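You operate a simulated robot arm through the tools that you are given. There is no shell and no other tool.

You run a simulated robot arm. Do the job below in one go: nothing can be reset, and whatever is moved stays where it is left.

## Task
Knock the proud filler down with the ROUGH block under the dust hood.
Fine: hood slid to the cradle and FAN on first; block back and FAN off at the end; clamp stays shut. What is to be rubbed or washed off counts as gone when no trace of it is left.

It is judged by the outcome, as a careful person would: the job done as asked, and still so three seconds after it is handed in. It fails if anything else is knocked over, pushed out of place, dropped, spilled or broken.

## Robot
A 6-joint arm with a two-finger parallel gripper, fixed in place. Base frame: the origin is at the foot of the arm, x ahead of it, y to its left, z up; the work surface is at about z = 856. Lengths are in mm, angles in degrees, forces in N, time in s.
Its first joint turns from -166.0 to 166.0 degrees. Payload 3.91 kg.
Tool frame: the origin (TCP) lies between the finger pads and is the grasp point; the fingertips stand 30 mm ahead of it; z points along the fingers, y is the line along which they close. The gripper opens to 110 mm. The fingers are 20 mm wide and 10 mm thick; the gripper's body (48 by 112 mm) begins 55 mm behind the TCP.
Orientation is that of the tool frame in the base frame, as [roll, pitch, yaw] about the fixed x, y, z axes, in that order (R = Rz(yaw) Ry(pitch) Rx(roll)). With the fingers straight down and closing along the base's y, the tool's x points along the base's -x, its y along +y and its z along -z.

## Interface
- The arm moves only by the tool nudge_tool. Its argument "moves" is a list of rows, each an object (a shift or turn left out is 0, a gripper value left out holds the last) with "rot": the turn, a rotation vector about the tool's x, y, z in units of 5 degrees (1.0 is 5 degrees), a list of three; "delta_pos": the shift along the tool's x, y, z in units of 30 mm (1.0 is 30 mm), a list of three; "gripper": the finger opening in mm, from 0 to 110. In form: [{"rot": [rx, ry, rz], "delta_pos": [x, y, z], "gripper": gripper}, ...]. A call has 1 to 20 rows; each row shifts and turns the commanded pose from where the row before left it, along the tool's axes as they then stand. A call with a number of a shift or a turn outside -1 to 1 is refused whole. A row lasts 0.2 s, in which the tool goes at most 50 mm and 8.6 degrees; a call with a longer step from one row to the next is refused whole, and so is a gripper value outside its range. Where a pose cannot be reached the arm comes as near as it can. A force on the tool above 80 N (or 10 N above the force at the start of the call, whichever is more), or a blocked arm, ends the call early, and 0.2 s more pass. The fingers move at their own pace (about 108 mm/s each) and stop on an object; they squeeze with about 27 N. The grip force told is the motor's: it shows also when the fingers shut on nothing. Time passes only in rows, and 0.2 s behind the last, so rows that do not move let the fingers close. The reply holds the time, the measured pose of the TCP, the force on the tool along the base axes, the opening and the grip force, in the units named above and with some noise, with the torque about the TCP (base axes, N m) and any sound that the robot's microphone picked up, and new pictures: "pictures" is both (left out), scene, wrist or none.
- Cameras (640 x 400 px; columns grow to the right, rows downward): "scene" is fixed at [399.1, 499.5, 1500.7]; the picture's right is [-0.78, -0.63, 0.00], its down [-0.55, 0.68, -0.48] and it looks along [0.30, -0.37, -0.88] (base axes); focal length 214 px, centre (320, 200). "wrist" rides on the gripper at [72, 17, -103] in the tool frame; the picture's right is [-0.23, 0.97, 0.00], its down [-0.76, -0.18, -0.62] and it looks along [-0.61, -0.14, 0.78] (tool axes); focal length 222 px, centre (320, 200). There is no depth. A picture from a camera that has moved, and an enlarged one, comes with that camera's place and axes in the base frame and with its lens.
- enlarge(camera, box): a new picture of the part [left, top, right, bottom] of that camera's present view, enlarged. It takes no simulated time.
- sign_off(): hands the job in; it is judged then, once.

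Nothing tells you positions but the pictures and the camera data. Unless the task says otherwise, let go and move clear before handing in.

The tools are called as a command line: name --argument value ..., lists and objects as JSON in quotes. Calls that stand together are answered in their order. nudge_tool: Moves the arm, as the interface text tells. Its arguments: {"type":"object","properties":{"moves":{"type":"array"},"pictures":{"type":"string","enum":["both","scene","wrist","none"]}},"required":["moves"]} The other tools are called the same way: enlarge (camera, box) takes an enlarged picture of a part of a camera's view; sign_off () hands the job in.

At the start:

```text
clock: 0.0
eef_pos: [585.2, 91.9, 1256.6]
orientation: [180.0, 0.1, -179.9]
ft_force: [-0.1, 0.4, -0.1]
torque: [-0.02, -0.01, -0.01]
grip_width: 110.0
grip_force: 0.0
```

scene: 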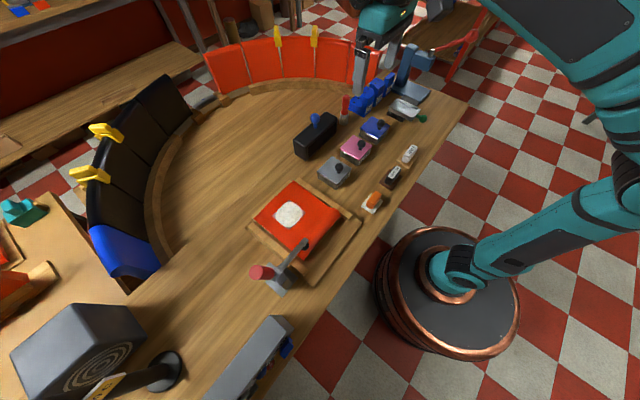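
wrist: 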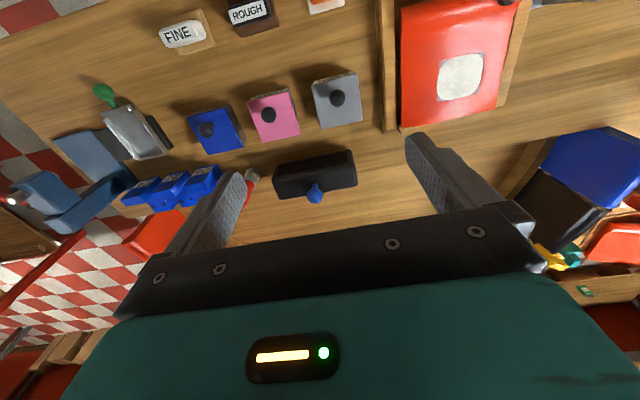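

I see a workbench with a red panel in a wooden cradle with a white filler patch, three small coloured blocks/pads with knobs, labelled blocks FINE and ROUGH, and a black item with a blue knob. I'll enlarge the views to identify everything before moving.

enlarge --camera "scene" --box '[240, 160, 400, 300]'

enlarge --camera "scene" --box '[280, 60, 460, 200]'

enlarge --camera "scene" --box '[0, 280, 320, 400]'

enlarge --camera "wrist" --box '[0, 0, 320, 220]'

enlarge --camera "wrist" --box '[260, 0, 580, 220]'

```text
2.86 times, centred on (320, 230) of scene
camera zoom: at [399.1, 499.5, 1500.7], right [-0.78, -0.63, 0.0], down [-0.55, 0.68, -0.48], along [0.3, -0.37, -0.88], focal length 613 px, centre (320, 114)
```

zoom: 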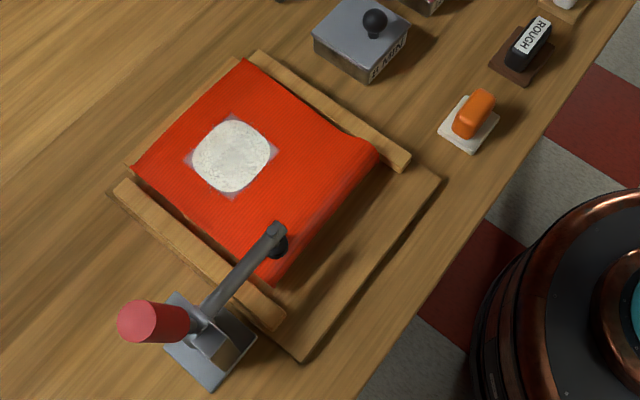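

```text
2.86 times, centred on (370, 130) of scene
camera zoom: at [399.1, 499.5, 1500.7], right [-0.78, -0.63, 0.0], down [-0.55, 0.68, -0.48], along [0.3, -0.37, -0.88], focal length 613 px, centre (177, 400)
```

zoom: 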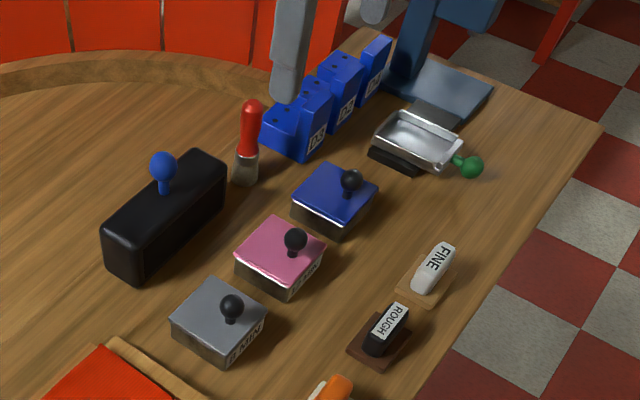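

```text
2.00 times, centred on (160, 340) of scene
camera zoom: at [399.1, 499.5, 1500.7], right [-0.78, -0.63, 0.0], down [-0.55, 0.68, -0.48], along [0.3, -0.37, -0.88], focal length 429 px, centre (640, -80)
```

zoom: 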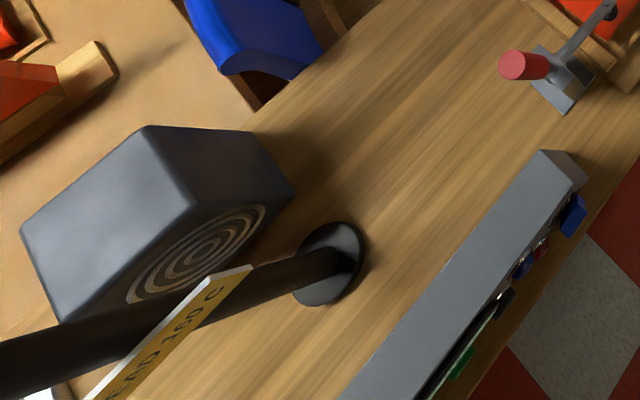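

```text
1.82 times, centred on (160, 110) of wrist
camera zoom: at [513.5, 108.4, 1360.1], right [0.23, 0.97, 0.0], down [0.76, -0.18, 0.62], along [0.61, -0.14, -0.78], focal length 404 px, centre (611, 364)
```

zoom: 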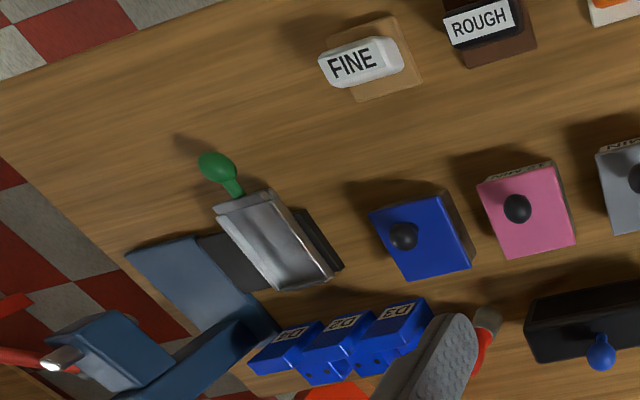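

```text
1.82 times, centred on (420, 110) of wrist
camera zoom: at [513.5, 108.4, 1360.1], right [0.23, 0.97, 0.0], down [0.76, -0.18, 0.62], along [0.61, -0.14, -0.78], focal length 404 px, centre (138, 364)
```

zoom: 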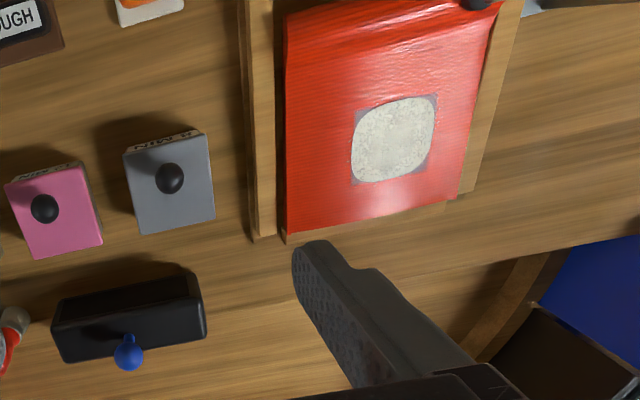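

The bench layout: cradle near (650, 345), black item with a blue knob near (780, 60), blocks near the front edge, and a console near (450, 650) whose buttons face the robot. I'll move over to look at the console first, staying high.

nudge_tool --moves '[{"delta_pos": [0.773, 0.934, 0.3]}, {"delta_pos": [0.773, 0.934, 0.3]}, {"delta_pos": [0.773, 0.934, 0.3]}, {"delta_pos": [0.773, 0.934, 0.3]}, {"delta_pos": [0.773, 0.934, 0.3]}, {"delta_pos": [0.773, 0.934, 0.3]}, {"delta_pos": [0.773, 0.934, 0.3]}, {"delta_pos": [0.773, 0.934, 0.3]}, {"delta_pos": [0.773, 0.934, 0.3]}, {"delta_pos": [0.773, 0.934, 0.3]}, {"delta_pos": [0.773, 0.934, 0.3]}, {"rot": [0, 0, -1]}, {"rot": [0, 0, -1]}, {"rot": [0, 0, -1]}, {"rot": [0, 0, -1]}, {"rot": [0, 0, -1]}, {"rot": [0, 0, -1]}, {"rot": [0, 0, -1]}, {"rot": [0, 0, -1]}, {"rot": [0, 0, -1]}]'

```text
clock: 4.2
eef_pos: [330.2, 400.0, 1158.4]
orientation: [-179.9, 0.0, -134.8]
ft_force: [-0.3, 0.0, 1.4]
torque: [-0.01, 0.02, -0.02]
grip_width: 109.6
grip_force: 0.0
camera wrist: at [267.0, 359.8, 1260.7], right [-0.53, 0.85, 0.0], down [0.66, 0.41, 0.62], along [0.53, 0.33, -0.78], focal length 222 px, centre (320, 200)
```

scene: 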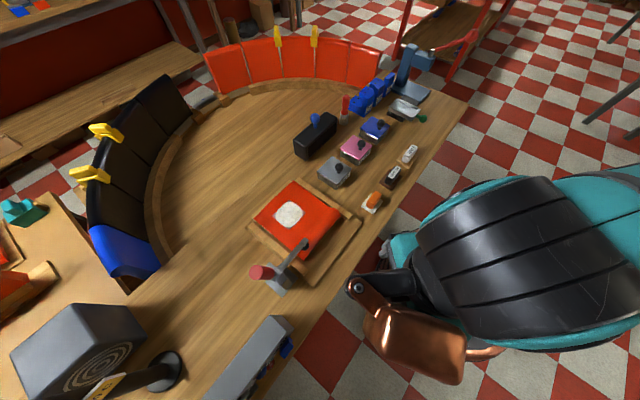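
wrist: 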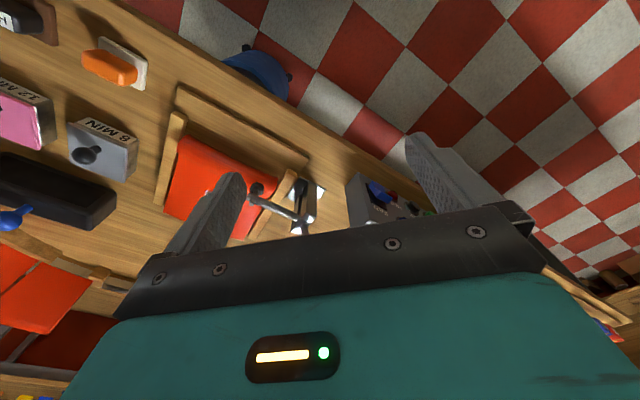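

The console is partly hidden by a finger. I'll shift left and back and tilt the gripper forward so the camera sees the console face.

nudge_tool --moves '[{"delta_pos": [-0.344, 0.976, 0.2]}, {"delta_pos": [-0.344, 0.976, 0.2]}, {"delta_pos": [-0.344, 0.976, 0.2]}, {"delta_pos": [-0.344, 0.976, 0.2]}, {"delta_pos": [-0.344, 0.976, 0.2]}, {"rot": [0, -1, 0]}, {"rot": [0, -1, 0]}, {"rot": [0, -1, 0]}, {"rot": [0, -1, 0]}, {"rot": [0, -1, 0]}, {"rot": [0, -1, 0]}]'

```text
clock: 6.6
eef_pos: [263.9, 540.2, 1126.8]
orientation: [-179.9, 30.1, -134.9]
ft_force: [0.0, -0.4, -0.3]
torque: [-0.05, 0.03, -0.05]
grip_width: 109.9
grip_force: 0.0
camera wrist: at [170.4, 470.7, 1179.8], right [-0.55, 0.83, 0.11], down [0.37, 0.12, 0.92], along [0.75, 0.55, -0.37], focal length 222 px, centre (320, 200)
```

scene: 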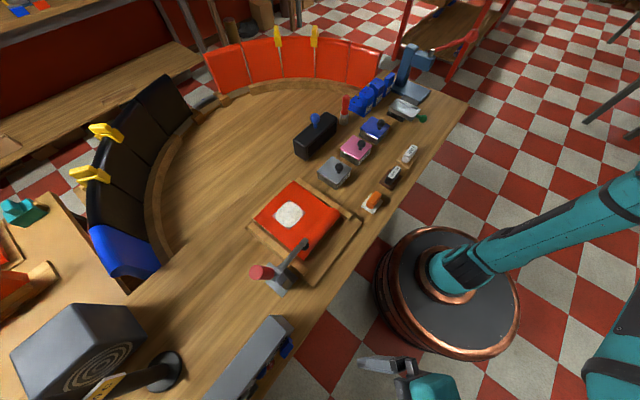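
wrist: 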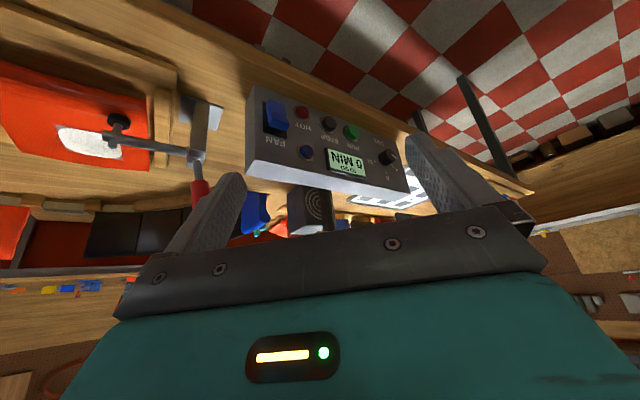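

enlarge --camera "wrist" --box '[230, 70, 430, 195]'

enlarge --camera "wrist" --box '[240, 80, 340, 170]'

enlarge --camera "wrist" --box '[0, 40, 240, 200]'

enlarge --camera "wrist" --box '[220, 160, 440, 260]'

```text
3.20 times, centred on (330, 132) of wrist
camera zoom: at [170.4, 470.7, 1179.8], right [-0.55, 0.83, 0.11], down [0.37, 0.12, 0.92], along [0.75, 0.55, -0.37], focal length 711 px, centre (288, 416)
```

zoom: 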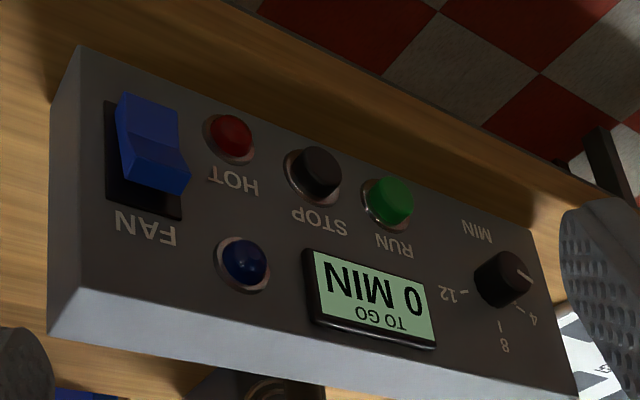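

```text
4.44 times, centred on (290, 125) of wrist
camera zoom: at [170.4, 470.7, 1179.8], right [-0.55, 0.83, 0.11], down [0.37, 0.12, 0.92], along [0.75, 0.55, -0.37], focal length 987 px, centre (453, 533)
```

zoom: 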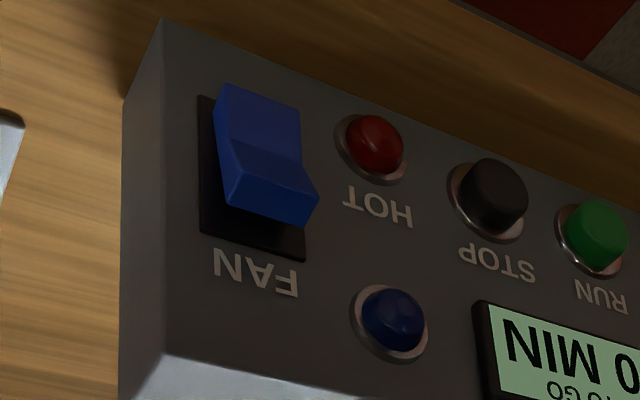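

```text
2.50 times, centred on (120, 120) of wrist
camera zoom: at [170.4, 470.7, 1179.8], right [-0.55, 0.83, 0.11], down [0.37, 0.12, 0.92], along [0.75, 0.55, -0.37], focal length 555 px, centre (820, 400)
```

zoom: 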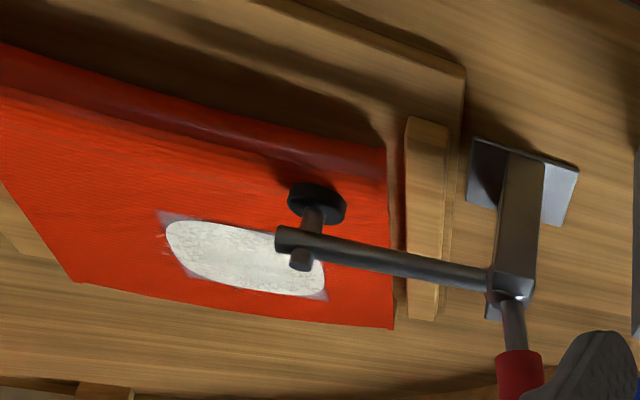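

```text
2.91 times, centred on (330, 210) of wrist
camera zoom: at [170.4, 470.7, 1179.8], right [-0.55, 0.83, 0.11], down [0.37, 0.12, 0.92], along [0.75, 0.55, -0.37], focal length 646 px, centre (291, 171)
```

zoom: 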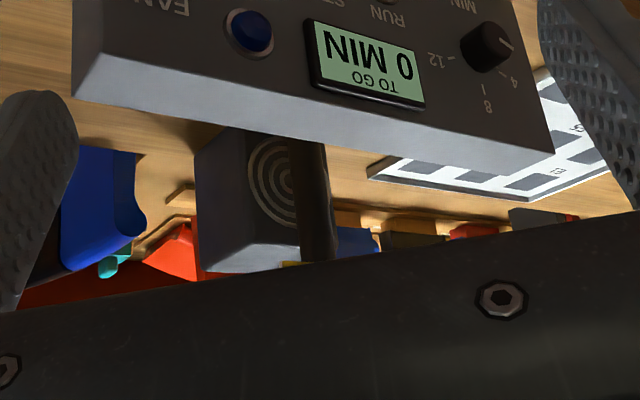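

The console carries the FAN rocker (blue, its top half proud, blue lamp dark, so it is off) at about (422, 593, 925). The hood looks like the black box with the blue knob, so I'll level the tool and go over there for a closer look.

nudge_tool --moves '[{"rot": [0, 1, 0]}, {"rot": [0, 1, 0]}, {"rot": [0, 1, 0]}, {"rot": [0, 1, 0]}, {"rot": [0, 1, 0]}, {"rot": [0, 1, 0]}, {"rot": [0, 0, 1]}, {"rot": [0, 0, 1]}, {"rot": [0, 0, 1]}, {"rot": [0, 0, 1]}, {"rot": [0, 0, 1]}, {"rot": [0, 0, 1]}, {"rot": [0, 0, 1]}, {"rot": [0, 0, 1]}, {"rot": [0, 0, 1]}]' --pictures "none"

nudge_tool --moves '[{"delta_pos": [-0.617, -1, -0.215]}, {"delta_pos": [-0.617, -1, -0.215]}, {"delta_pos": [-0.617, -1, -0.215]}, {"delta_pos": [-0.617, -1, -0.215]}, {"delta_pos": [-0.617, -1, -0.215]}, {"delta_pos": [-0.617, -1, -0.215]}, {"delta_pos": [-0.617, -1, -0.215]}, {"delta_pos": [-0.617, -1, -0.215]}, {"delta_pos": [-0.617, -1, -0.215]}, {"delta_pos": [-0.617, -1, -0.215]}, {"delta_pos": [-0.617, -1, -0.215]}, {"delta_pos": [-0.617, -1, -0.215]}, {"delta_pos": [-0.617, -1, -0.215]}, {"delta_pos": [-0.617, -1, -0.215]}, {"delta_pos": [-0.617, -1, -0.215]}, {"delta_pos": [-0.617, -1, -0.215]}]'

```text
clock: 9.8
eef_pos: [262.7, 539.6, 1127.2]
orientation: [180.0, 0.1, -180.0]
ft_force: [0.2, -0.7, 1.4]
torque: [-0.01, 0.0, -0.02]
grip_width: 110.3
grip_force: 0.0
```

```text
clock: 13.2
eef_pos: [559.0, 60.0, 1234.4]
orientation: [-180.0, 0.2, -179.9]
ft_force: [-0.4, -0.1, 1.0]
torque: [-0.02, -0.02, -0.01]
grip_width: 110.1
grip_force: 0.0
camera wrist: at [487.3, 75.4, 1336.7], right [0.23, 0.97, 0.0], down [0.76, -0.18, 0.62], along [0.61, -0.14, -0.78], focal length 222 px, centre (320, 200)
```

scene: 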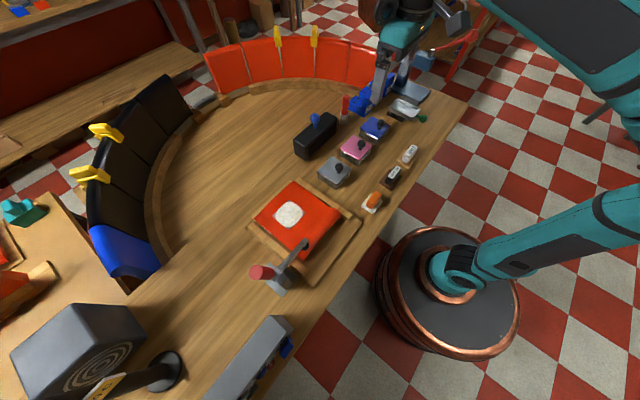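
wrist: 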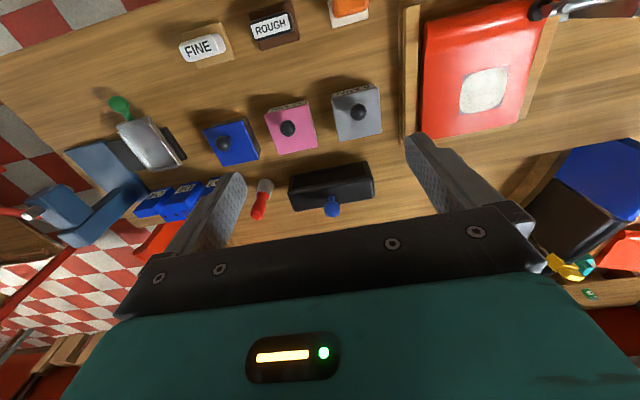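

enlarge --camera "wrist" --box '[240, 120, 420, 230]'

enlarge --camera "wrist" --box '[380, 0, 580, 150]'

enlarge --camera "wrist" --box '[160, 0, 400, 160]'

enlarge --camera "scene" --box '[280, 100, 350, 170]'

```text
3.56 times, centred on (330, 175) of wrist
camera zoom: at [487.3, 75.4, 1336.7], right [0.23, 0.97, 0.0], down [0.76, -0.18, 0.62], along [0.61, -0.14, -0.78], focal length 790 px, centre (284, 289)
```

zoom: 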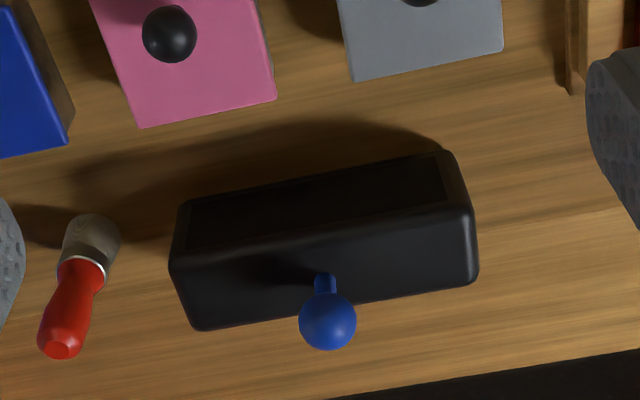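

```text
2.67 times, centred on (480, 75) of wrist
camera zoom: at [487.3, 75.4, 1336.7], right [0.23, 0.97, 0.0], down [0.76, -0.18, 0.62], along [0.61, -0.14, -0.78], focal length 592 px, centre (-107, 533)
```

zoom: 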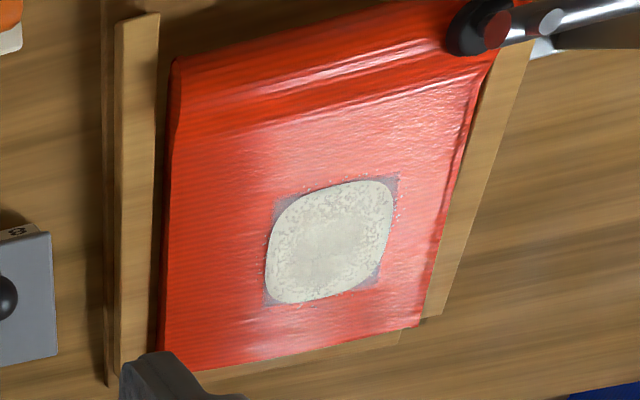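

```text
2.50 times, centred on (280, 80) of wrist
camera zoom: at [487.3, 75.4, 1336.7], right [0.23, 0.97, 0.0], down [0.76, -0.18, 0.62], along [0.61, -0.14, -0.78], focal length 555 px, centre (420, 500)
```

zoom: 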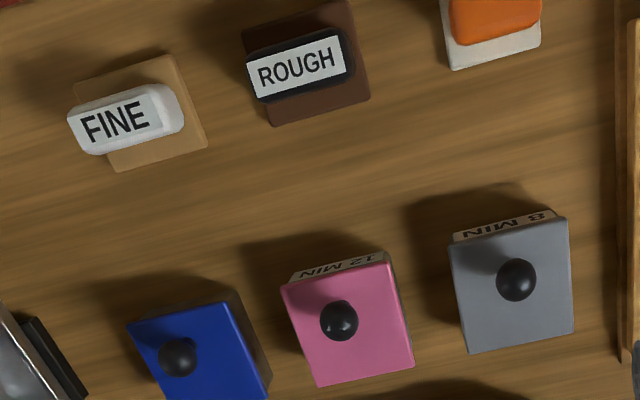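

```text
5.71 times, centred on (315, 135) of scene
camera zoom: at [399.1, 499.5, 1500.7], right [-0.78, -0.63, 0.0], down [-0.55, 0.68, -0.48], along [0.3, -0.37, -0.88], focal length 1226 px, centre (349, 571)
```

zoom: 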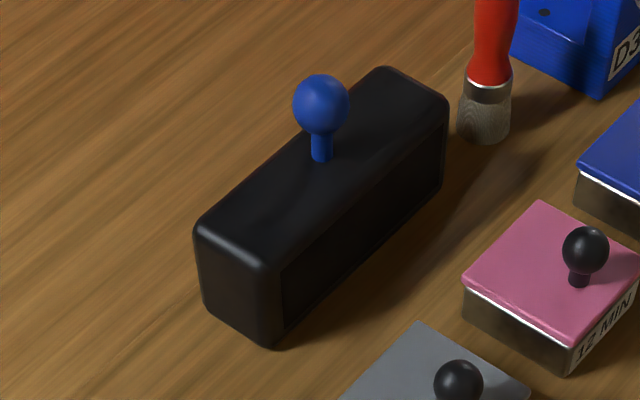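

The black box is the dust hood: open slot facing the cradle side, blue knob at about (802, 30, 970), body roughly y −57…126, x 770…825. I'll hover above its knob and check alignment before gripping it.

nudge_tool --moves '[{"delta_pos": [-0.9, -0.111, 0.6]}, {"delta_pos": [-0.9, -0.111, 0.6]}, {"delta_pos": [-0.9, -0.111, 0.6]}, {"delta_pos": [-0.9, -0.111, 0.6]}, {"delta_pos": [-0.9, -0.111, 0.6]}, {"delta_pos": [-0.9, -0.111, 0.6]}, {"delta_pos": [-0.9, -0.111, 0.6]}, {"delta_pos": [-0.9, -0.111, 0.6]}, {"delta_pos": [-0.9, -0.111, 0.6]}]'

```text
clock: 15.2
eef_pos: [801.8, 30.8, 1071.6]
orientation: [180.0, 0.1, -179.9]
ft_force: [-0.6, 0.0, 0.3]
torque: [-0.02, -0.04, 0.02]
grip_width: 110.3
grip_force: 0.0
camera wrist: at [729.8, 47.2, 1173.7], right [0.23, 0.97, 0.0], down [0.76, -0.18, 0.63], along [0.61, -0.14, -0.78], focal length 222 px, centre (320, 200)
```

scene: 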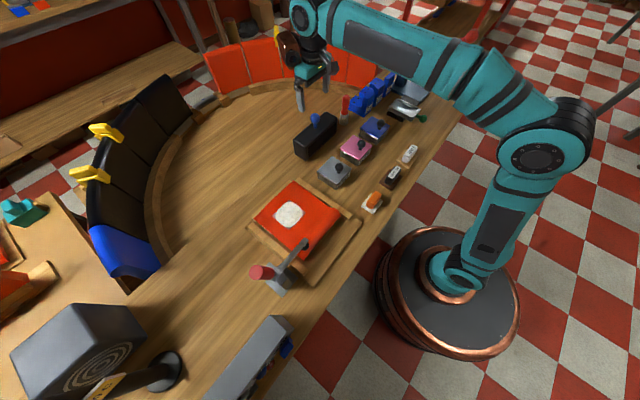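
wrist: 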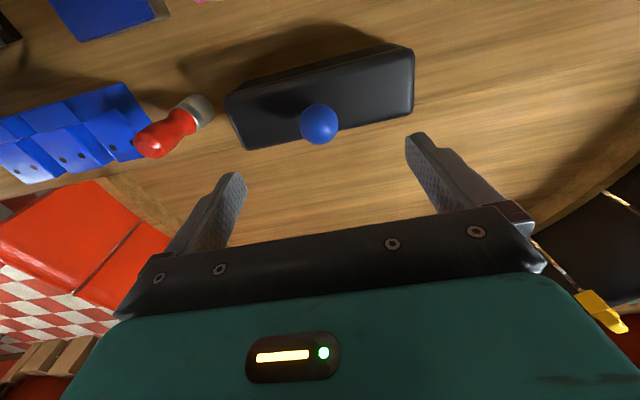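

The knob lines up with the TCP at (801, 30). I'll lower to z≈970 and close gently on it.

nudge_tool --moves '[{"delta_pos": [0, 0, 0.85]}, {"delta_pos": [0, 0, 0.85]}, {"delta_pos": [0, 0, 0.85]}, {"delta_pos": [0, 0, 0.8]}, {"gripper": 30}, {"gripper": 30}, {"gripper": 30}]'

```text
clock: 16.8
eef_pos: [803.8, 31.0, 972.3]
orientation: [-180.0, 0.1, -180.0]
ft_force: [-0.1, -2.3, -2.9]
torque: [-0.02, -0.55, 0.0]
grip_width: 35.3
grip_force: 45.1
camera wrist: at [731.3, 47.1, 1072.7], right [0.23, 0.97, 0.0], down [0.76, -0.18, 0.62], along [0.61, -0.14, -0.78], focal length 222 px, centre (320, 200)
```

scene: 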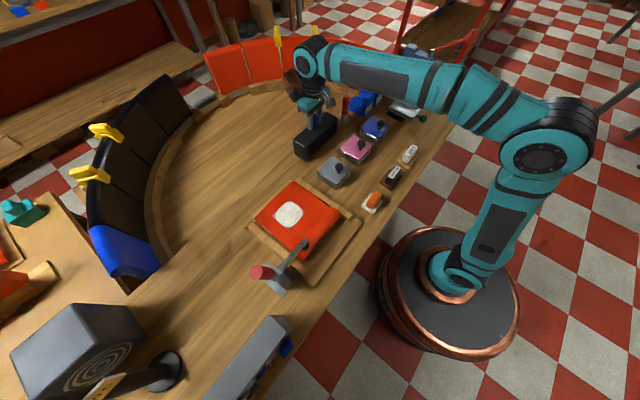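
wrist: 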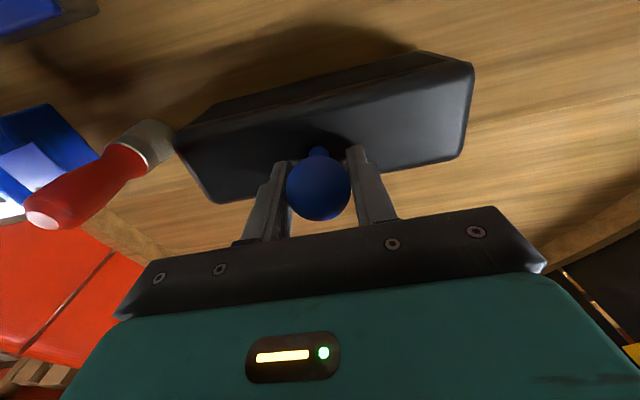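

The knob is held (35 mm). I'll slide the hood a short way in +y first to see how it moves.

nudge_tool --moves '[{"delta_pos": [0, 0.3, 0]}, {"delta_pos": [0, 0.5, 0]}, {"delta_pos": [0, 0.5, 0]}, {"delta_pos": [0, 0.5, 0]}]'

```text
clock: 17.8
eef_pos: [802.3, 85.9, 970.8]
orientation: [-179.9, 0.0, 180.0]
ft_force: [5.7, 1.7, -4.8]
torque: [0.16, -0.65, 0.19]
grip_width: 35.6
grip_force: 45.2
camera wrist: at [731.3, 102.5, 1072.7], right [0.23, 0.97, 0.0], down [0.76, -0.18, 0.62], along [0.61, -0.14, -0.78], focal length 222 px, centre (320, 200)
```

scene: 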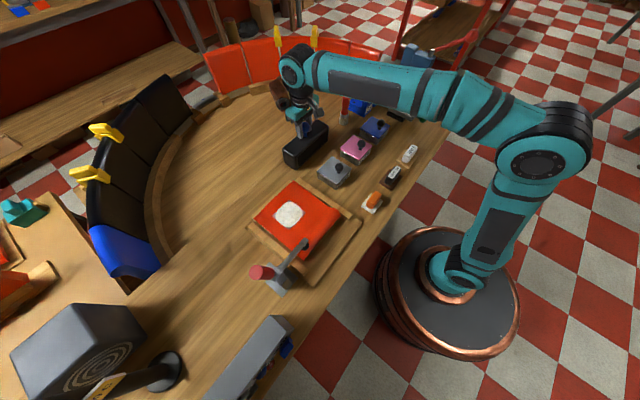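
wrist: 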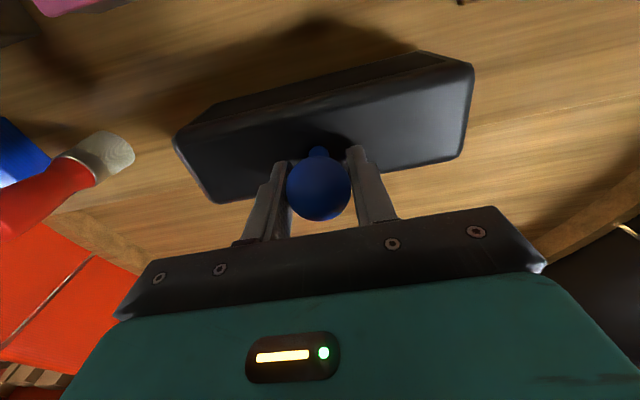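

The hood slides freely along the bench. I'll carry on to about y = 338, level with the cradle and the filler patch.

nudge_tool --moves '[{"delta_pos": [0, 0.5, 0]}, {"delta_pos": [0, 0.5, 0]}, {"delta_pos": [0, 0.5, 0]}, {"delta_pos": [0, 0.5, 0]}, {"delta_pos": [0, 0.5, 0]}, {"delta_pos": [0, 0.5, 0]}, {"delta_pos": [0, 0.5, 0]}, {"delta_pos": [0, 0.5, 0]}, {"delta_pos": [0, 0.5, 0]}, {"delta_pos": [0, 0.5, 0]}, {"delta_pos": [0, 0.5, 0]}, {"delta_pos": [0, 0.5, 0]}, {"delta_pos": [0, 0.5, 0]}, {"delta_pos": [0, 0.5, 0]}, {"delta_pos": [0, 0.5, 0]}]'

```text
clock: 21.0
eef_pos: [801.2, 312.1, 970.0]
orientation: [-180.0, 0.0, -179.8]
ft_force: [4.8, 1.9, -5.4]
torque: [0.16, 0.21, 0.28]
grip_width: 35.7
grip_force: 44.5
camera wrist: at [730.4, 326.4, 1072.4], right [0.23, 0.97, 0.0], down [0.76, -0.18, 0.62], along [0.61, -0.14, -0.78], focal length 222 px, centre (320, 200)
```

scene: 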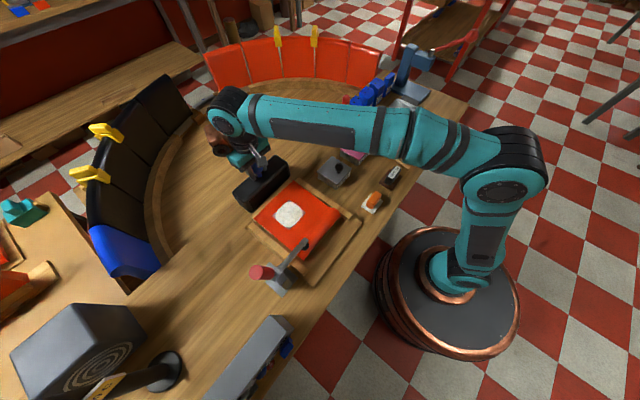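
wrist: 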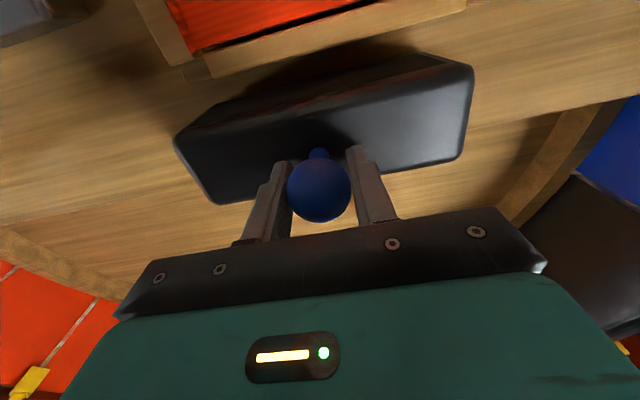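

The hood is nearly level with the cradle (cradle's far edge x≈746, y≈230–427). I'll move the last bit in y and ease it a little closer in x.

nudge_tool --moves '[{"delta_pos": [0, 0.3, 0]}, {"delta_pos": [0, 0.3, 0]}, {"delta_pos": [0, 0.27, 0]}, {"delta_pos": [0.1, 0, 0]}, {"delta_pos": [0.1, 0, 0]}, {"delta_pos": [0.1, 0, 0]}, {}]'

```text
clock: 22.6
eef_pos: [794.8, 330.7, 969.0]
orientation: [-180.0, 0.0, -180.0]
ft_force: [35.5, -67.1, -7.2]
torque: [0.49, -0.28, 0.16]
grip_width: 35.5
grip_force: 45.1
camera wrist: at [723.5, 347.0, 1072.0], right [0.23, 0.97, 0.0], down [0.76, -0.18, 0.62], along [0.61, -0.14, -0.78], focal length 222 px, centre (320, 200)
```

scene: 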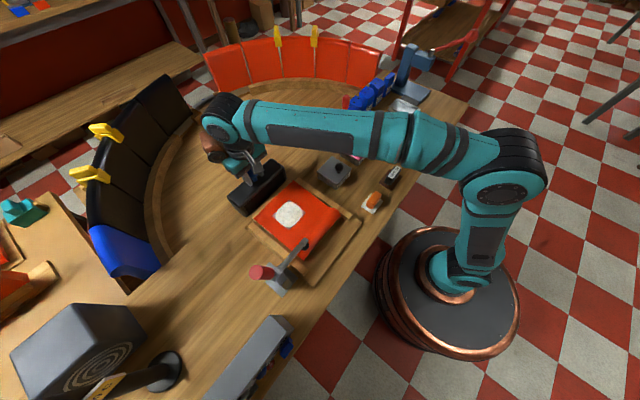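
wrist: 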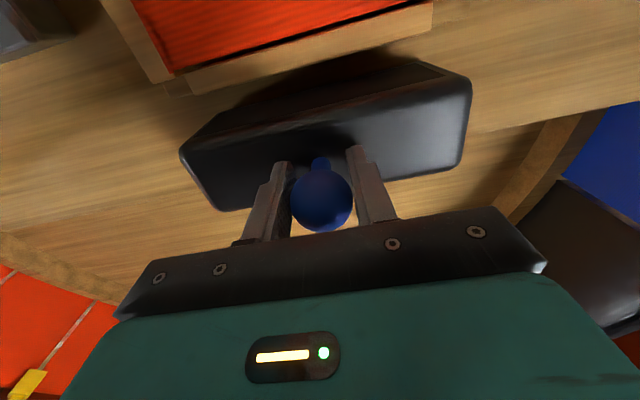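

The hood is on a guided slide: it hit an end stop at y≈330 and won't move in x, so it's fully home. I'll relax the command, then open and rise clear.

nudge_tool --moves '[{"delta_pos": [-0.1, -0.08, 0]}, {"delta_pos": [-0.1, -0.08, 0]}, {"delta_pos": [-0.05, -0.04, 0]}, {}]' --pictures "none"

```text
clock: 23.6
eef_pos: [799.9, 330.4, 971.2]
orientation: [179.9, 0.3, -179.9]
ft_force: [1.4, -2.2, 8.6]
torque: [0.06, 0.64, 0.11]
grip_width: 36.2
grip_force: 25.4
```

nudge_tool --moves '[{"gripper": 60}, {"gripper": 60}, {"delta_pos": [0, 0, -0.5]}, {"delta_pos": [0, 0, -1]}, {"delta_pos": [0, 0, -1]}, {"delta_pos": [0, 0, -1]}, {"delta_pos": [0, 0, -1]}]'

```text
clock: 25.2
eef_pos: [800.7, 329.5, 1105.7]
orientation: [180.0, 0.1, -179.9]
ft_force: [-0.2, 0.0, -0.1]
torque: [-0.01, -0.02, 0.01]
grip_width: 59.9
grip_force: 0.1
camera wrist: at [728.7, 345.2, 1207.6], right [0.23, 0.97, 0.0], down [0.76, -0.18, 0.62], along [0.61, -0.14, -0.78], focal length 222 px, centre (320, 200)
```

scene: 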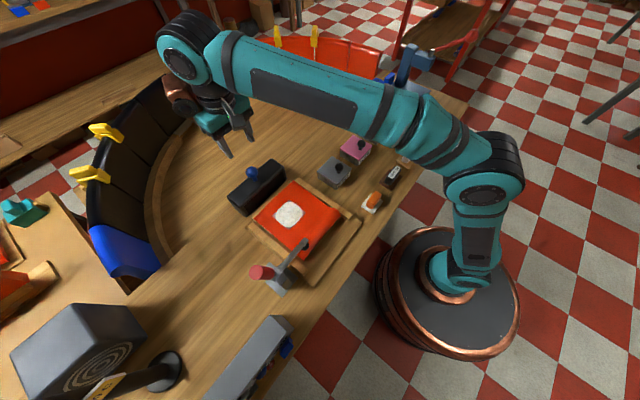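
wrist: 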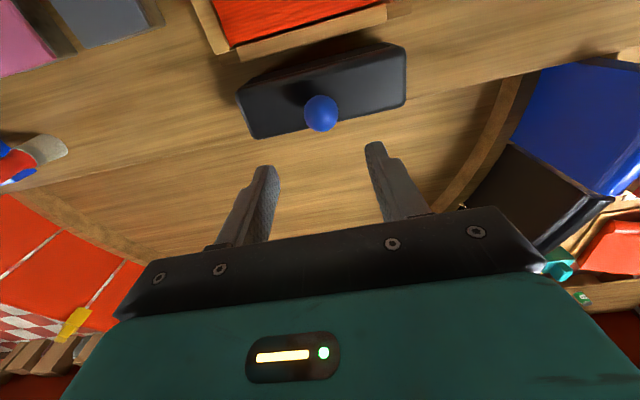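

The hood is home at the cradle's far edge. Next I'll travel to the front of the console, high above everything, to press FAN.

nudge_tool --moves '[{"delta_pos": [1, 0.426, -0.1], "gripper": 0}, {"delta_pos": [1, 0.426, -0.1]}, {"delta_pos": [1, 0.426, -0.1]}, {"delta_pos": [1, 0.426, -0.1]}, {"delta_pos": [1, 0.426, -0.1]}, {"delta_pos": [1, 0.426, -0.1]}, {"delta_pos": [1, 0.426, -0.1]}, {"delta_pos": [1, 0.426, -0.1]}, {"delta_pos": [1, 0.426, -0.1]}, {"delta_pos": [1, 0.426, -0.1]}, {"delta_pos": [1, 0.426, -0.1]}, {"delta_pos": [1, 0.426, -0.1]}, {"delta_pos": [1, 0.426, -0.1]}, {"delta_pos": [1, 0.426, -0.1]}, {"delta_pos": [1, 0.426, -0.1]}, {"delta_pos": [1, 0.426, -0.1]}, {"delta_pos": [1, 0.426, -0.1]}, {"delta_pos": [1, 0.426, -0.1]}]' --pictures "none"

nudge_tool --moves '[{"rot": [0, -1, 0]}, {"rot": [0, -1, 0]}, {"rot": [0, -1, 0]}, {"rot": [0, -1, 0]}, {"rot": [0, -1, 0]}, {"rot": [0, -1, 0]}, {"rot": [0, -1, 0]}, {"rot": [0, -1, 0]}, {"rot": [0, -1, 0]}, {"rot": [0, -1, 0]}]'

```text
clock: 29.0
eef_pos: [260.9, 557.8, 1157.7]
orientation: [179.9, 0.1, 180.0]
ft_force: [0.6, 0.7, -0.2]
torque: [-0.04, -0.02, 0.04]
grip_width: 0.0
grip_force: 27.0
```

```text
clock: 31.2
eef_pos: [260.2, 560.3, 1158.4]
orientation: [180.0, 50.2, -180.0]
ft_force: [-0.3, -0.4, -0.1]
torque: [0.01, -0.03, 0.0]
grip_width: 0.0
grip_force: 26.8
camera wrist: at [134.9, 575.6, 1168.3], right [0.14, 0.97, 0.17], down [0.01, -0.18, 0.98], along [0.99, -0.14, -0.04], focal length 222 px, centre (320, 200)
```

scene: 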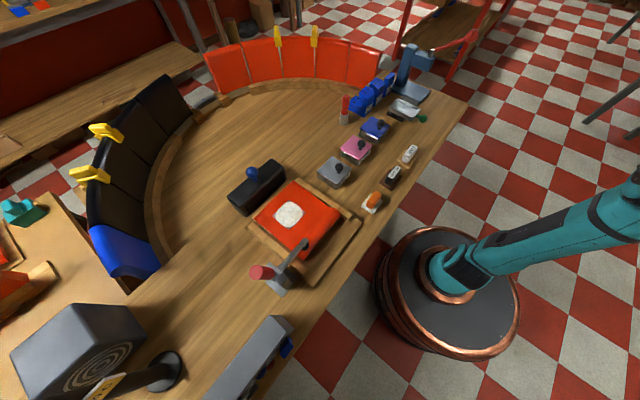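
wrist: 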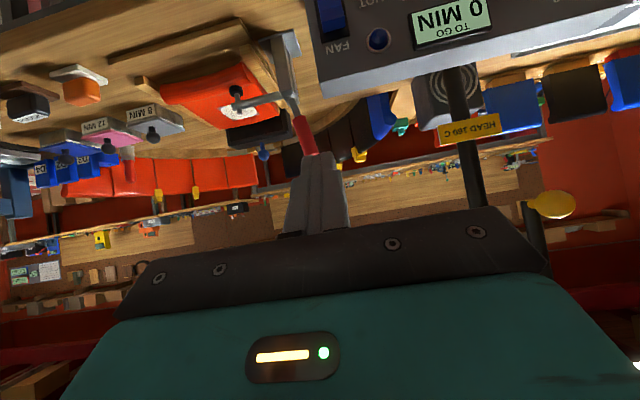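

The FAN rocker is at the top of this view. I'll tilt further so the closed fingers point nearly level, and drop in front of the console.

nudge_tool --moves '[{"rot": [0, -1, 0]}, {"rot": [0, -1, 0]}, {"rot": [0, -1, 0]}, {"rot": [0, -1, 0]}, {"rot": [0, -1, 0]}, {"rot": [0, -1, 0]}, {"delta_pos": [1, 0, 0.176]}, {"delta_pos": [1, 0, 0.176]}, {"delta_pos": [1, 0, 0.176]}, {"delta_pos": [1, 0, 0.176]}, {"delta_pos": [1, 0, 0.176]}]'

```text
clock: 33.6
eef_pos: [261.5, 560.0, 1007.5]
orientation: [-179.9, 80.1, -179.7]
ft_force: [-0.5, -0.5, 0.6]
torque: [-0.01, 0.06, -0.01]
grip_width: 0.1
grip_force: 27.0
camera wrist: at [147.9, 575.7, 951.8], right [0.04, 0.97, 0.22], down [-0.48, -0.18, 0.86], along [0.88, -0.14, 0.46], focal length 222 px, centre (320, 200)
```

scene: 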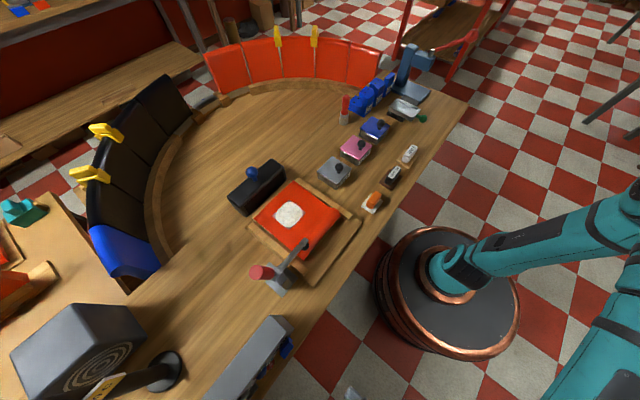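
wrist: 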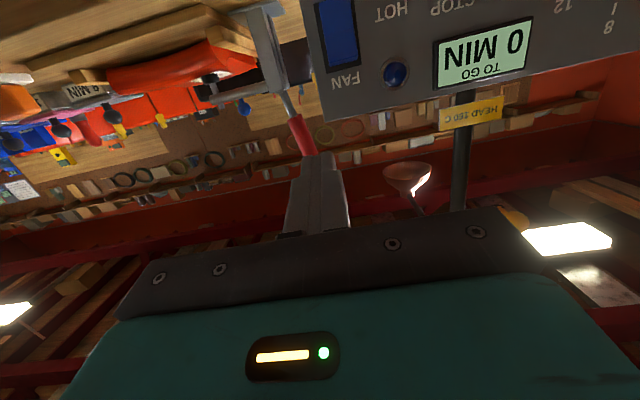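

enlarge --camera "wrist" --box '[290, 0, 450, 110]'

enlarge --camera "scene" --box '[220, 300, 320, 400]'

```text
3.64 times, centred on (370, 55) of wrist
camera zoom: at [147.9, 575.7, 951.8], right [0.04, 0.97, 0.22], down [-0.48, -0.18, 0.86], along [0.88, -0.14, 0.46], focal length 808 px, centre (138, 727)
```

zoom: 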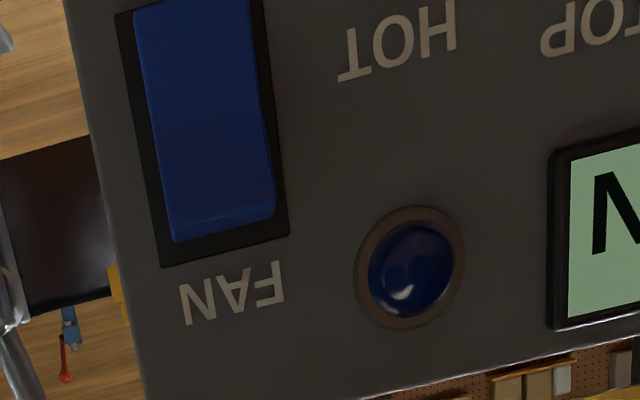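

```text
4.00 times, centred on (270, 350) of scene
camera zoom: at [399.1, 499.5, 1500.7], right [-0.78, -0.63, 0.0], down [-0.55, 0.68, -0.48], along [0.3, -0.37, -0.88], focal length 858 px, centre (520, -400)
```

zoom: 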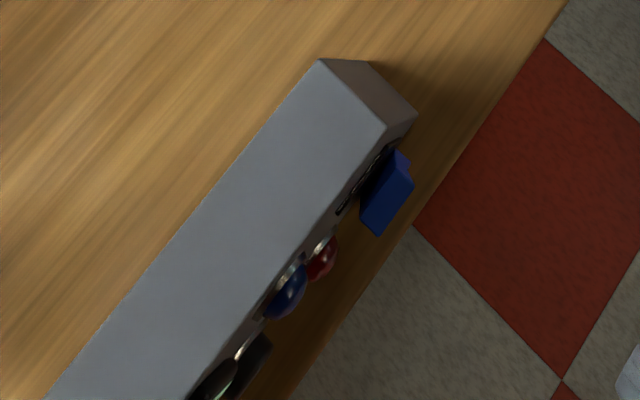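

The rocker's proud upper half spans about z 917–940 at y≈593, standing out to x≈411. I'll line the fingertip up with it and stop short to verify.

nudge_tool --moves '[{"delta_pos": [0.76, 0.367, 0.134]}, {"delta_pos": [0.76, 0.367, 0.134]}, {"delta_pos": [0.76, 0.367, 0.134]}, {"delta_pos": [-0.131, 0, 0.739]}, {"delta_pos": [-0.131, 0, 0.739]}, {"delta_pos": [-0.131, 0, 0.739]}, {"delta_pos": [-0.131, 0, 0.739]}]'

```text
clock: 35.2
eef_pos: [350.3, 593.3, 937.1]
orientation: [-179.9, 80.1, -179.8]
ft_force: [-0.6, -0.5, 0.0]
torque: [0.02, 0.05, -0.02]
grip_width: 0.0
grip_force: 27.2
camera wrist: at [236.1, 608.8, 883.5], right [0.04, 0.97, 0.22], down [-0.48, -0.18, 0.86], along [0.88, -0.14, 0.46], focal length 222 px, centre (320, 200)
```

scene: 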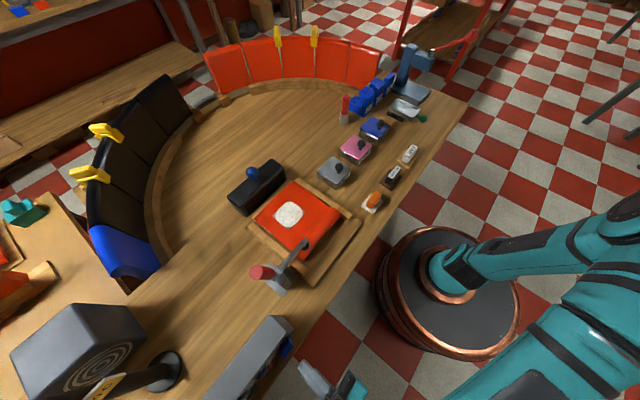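
wrist: 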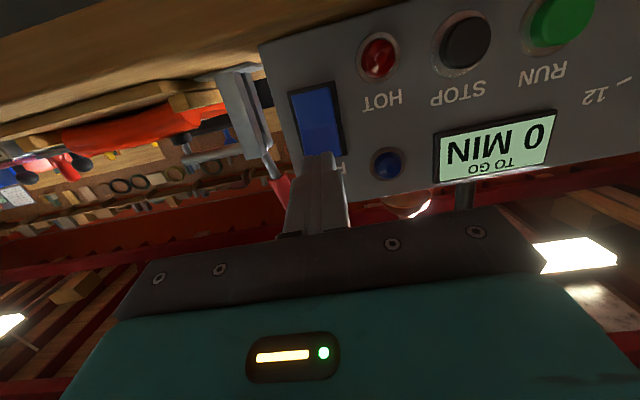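

Fingertip is aligned with the rocker's upper half. I'll advance in small steps and press.

nudge_tool --moves '[{"delta_pos": [-0.0464, 0, 0.2626]}, {"delta_pos": [-0.0464, 0, 0.2626]}, {"delta_pos": [-0.0464, 0, 0.2626]}, {"delta_pos": [-0.0232, 0, 0.131]}, {"delta_pos": [-0.0232, 0, 0.131]}, {"delta_pos": [-0.0232, 0, 0.131]}, {"delta_pos": [-0.0232, 0, 0.131]}]'

```text
clock: 36.8
eef_pos: [388.2, 593.0, 935.7]
orientation: [-179.4, 80.1, -179.2]
ft_force: [-39.5, -8.2, -8.6]
torque: [0.31, 0.12, -0.27]
grip_width: 0.0
grip_force: 27.0
camera wrist: at [274.8, 608.8, 882.1], right [0.04, 0.97, 0.22], down [-0.48, -0.18, 0.86], along [0.88, -0.14, 0.46], focal length 222 px, centre (320, 200)
```

scene: 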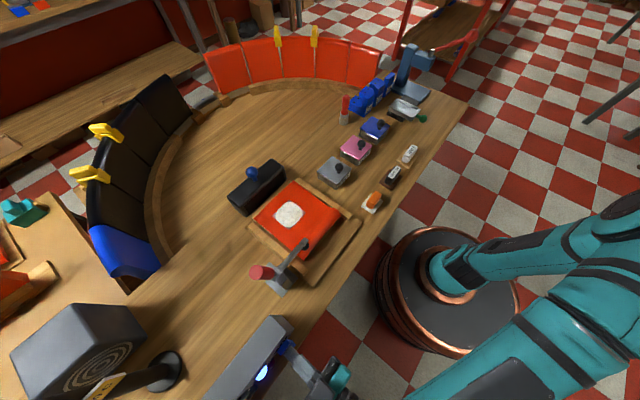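
wrist: 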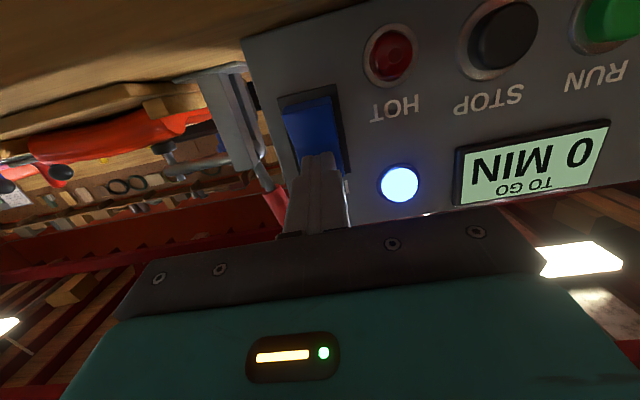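

The blue fan lamp is lit. I'll back off and check it latches.

nudge_tool --moves '[{"delta_pos": [0.05, 0, -0.28]}, {"delta_pos": [0.174, 0, -0.985]}, {"delta_pos": [0.174, 0, -0.985]}, {"delta_pos": [0.174, 0, -0.985]}]'

```text
clock: 37.8
eef_pos: [290.2, 592.8, 937.3]
orientation: [-179.7, 80.2, -179.5]
ft_force: [0.2, -0.6, 0.4]
torque: [0.0, 0.02, -0.02]
grip_width: 0.2
grip_force: 27.2
camera wrist: at [177.3, 608.9, 882.5], right [0.04, 0.97, 0.22], down [-0.48, -0.18, 0.86], along [0.88, -0.14, 0.46], focal length 222 px, centre (320, 200)
```

scene: 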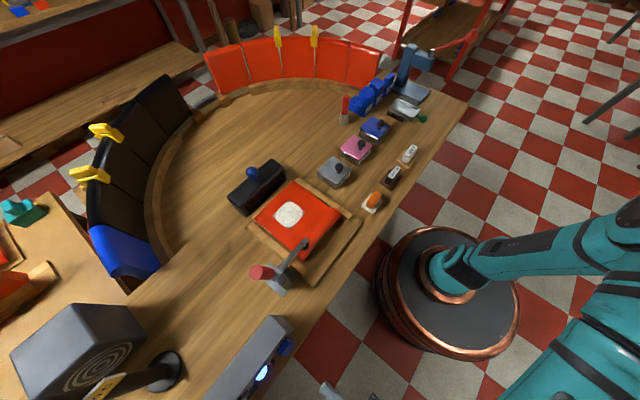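
wrist: 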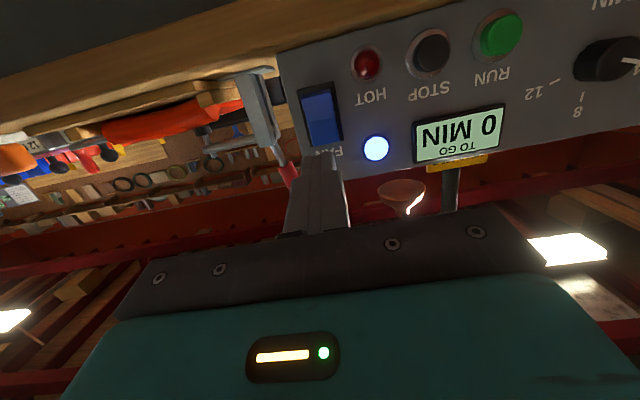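

FAN is latched on (lamp stays lit). Now I'll rise, level the tool and head to the ROUGH block near (470, 4).

nudge_tool --moves '[{"delta_pos": [-0.903, 0, -0.16]}, {"delta_pos": [-0.903, 0, -0.16]}, {"delta_pos": [-0.903, 0, -0.16]}, {"delta_pos": [-0.903, 0, -0.16]}, {"delta_pos": [-0.903, 0, -0.16]}, {"delta_pos": [-0.903, 0, -0.16]}, {"delta_pos": [-0.903, 0, -0.16]}, {"delta_pos": [-0.903, 0, -0.16]}, {"rot": [0, 1, 0]}, {"rot": [0, 1, 0]}, {"rot": [0, 1, 0]}, {"rot": [0, 1, 0]}, {"rot": [0, 1, 0]}, {"rot": [0, 1, 0]}, {"rot": [0, 1, 0]}, {"rot": [0, 1, 0]}, {"rot": [0, 1, 0]}, {"rot": [0, 1, 0]}, {"rot": [0, 1, 0]}, {"rot": [0, 1, 0]}]' --pictures "none"

nudge_tool --moves '[{"rot": [0, 1, 0]}, {"rot": [0, 1, 0]}, {"rot": [0, 1, 0]}, {"rot": [0, 1, 0]}]' --pictures "none"

nudge_tool --moves '[{"delta_pos": [-0.09, -1, 0], "gripper": 70}, {"delta_pos": [-0.09, -1, 0]}, {"delta_pos": [-0.09, -1, 0]}, {"delta_pos": [-0.09, -1, 0]}, {"delta_pos": [-0.09, -1, 0]}, {"delta_pos": [-0.09, -1, 0]}, {"delta_pos": [-0.09, -1, 0]}, {"delta_pos": [-0.09, -1, 0]}, {"delta_pos": [-0.09, -1, 0]}, {"delta_pos": [-0.09, -1, 0]}, {"delta_pos": [-0.09, -1, 0]}, {"delta_pos": [-0.09, -1, 0]}, {"delta_pos": [-0.09, -1, 0]}, {"delta_pos": [-0.09, -1, 0]}, {"delta_pos": [-0.09, -1, 0]}, {"delta_pos": [-0.09, -1, 0]}, {"delta_pos": [-0.09, -1, 0]}, {"delta_pos": [-0.09, -1, 0]}, {"delta_pos": [-0.09, -1, 0]}, {"delta_pos": [-0.09, -1, 0]}]'

```text
clock: 42.0
eef_pos: [290.9, 593.3, 1157.4]
orientation: [-179.9, 19.9, -179.9]
ft_force: [-0.1, 0.6, 0.4]
torque: [0.01, -0.05, -0.01]
grip_width: 0.0
grip_force: 26.7
```

```text
clock: 43.0
eef_pos: [291.2, 592.4, 1158.4]
orientation: [-179.9, 0.0, -179.8]
ft_force: [-1.0, -0.4, -0.1]
torque: [0.02, -0.01, 0.02]
grip_width: 0.0
grip_force: 26.9
```

```text
clock: 47.2
eef_pos: [347.3, -7.0, 1157.3]
orientation: [-180.0, 0.1, -179.9]
ft_force: [0.1, 0.6, 0.4]
torque: [0.01, -0.01, 0.02]
grip_width: 70.2
grip_force: 0.1
camera wrist: at [275.4, 9.1, 1260.6], right [0.23, 0.97, 0.0], down [0.76, -0.18, 0.62], along [0.61, -0.14, -0.78], focal length 222 px, centre (320, 200)
```

scene: 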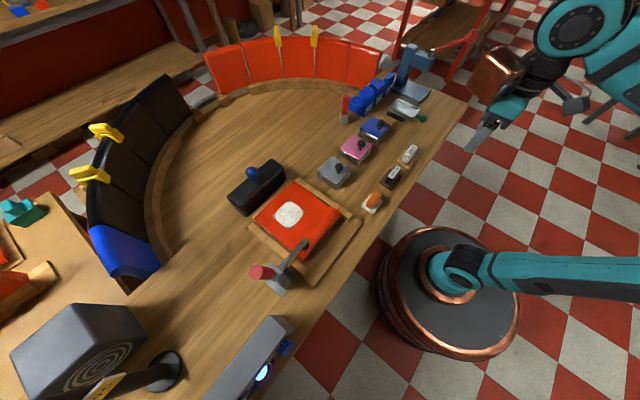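
wrist: 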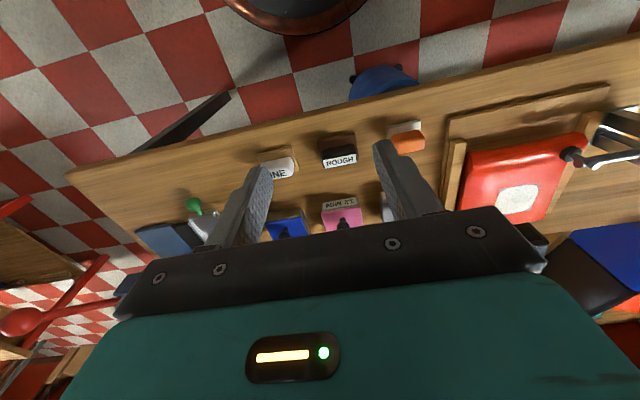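

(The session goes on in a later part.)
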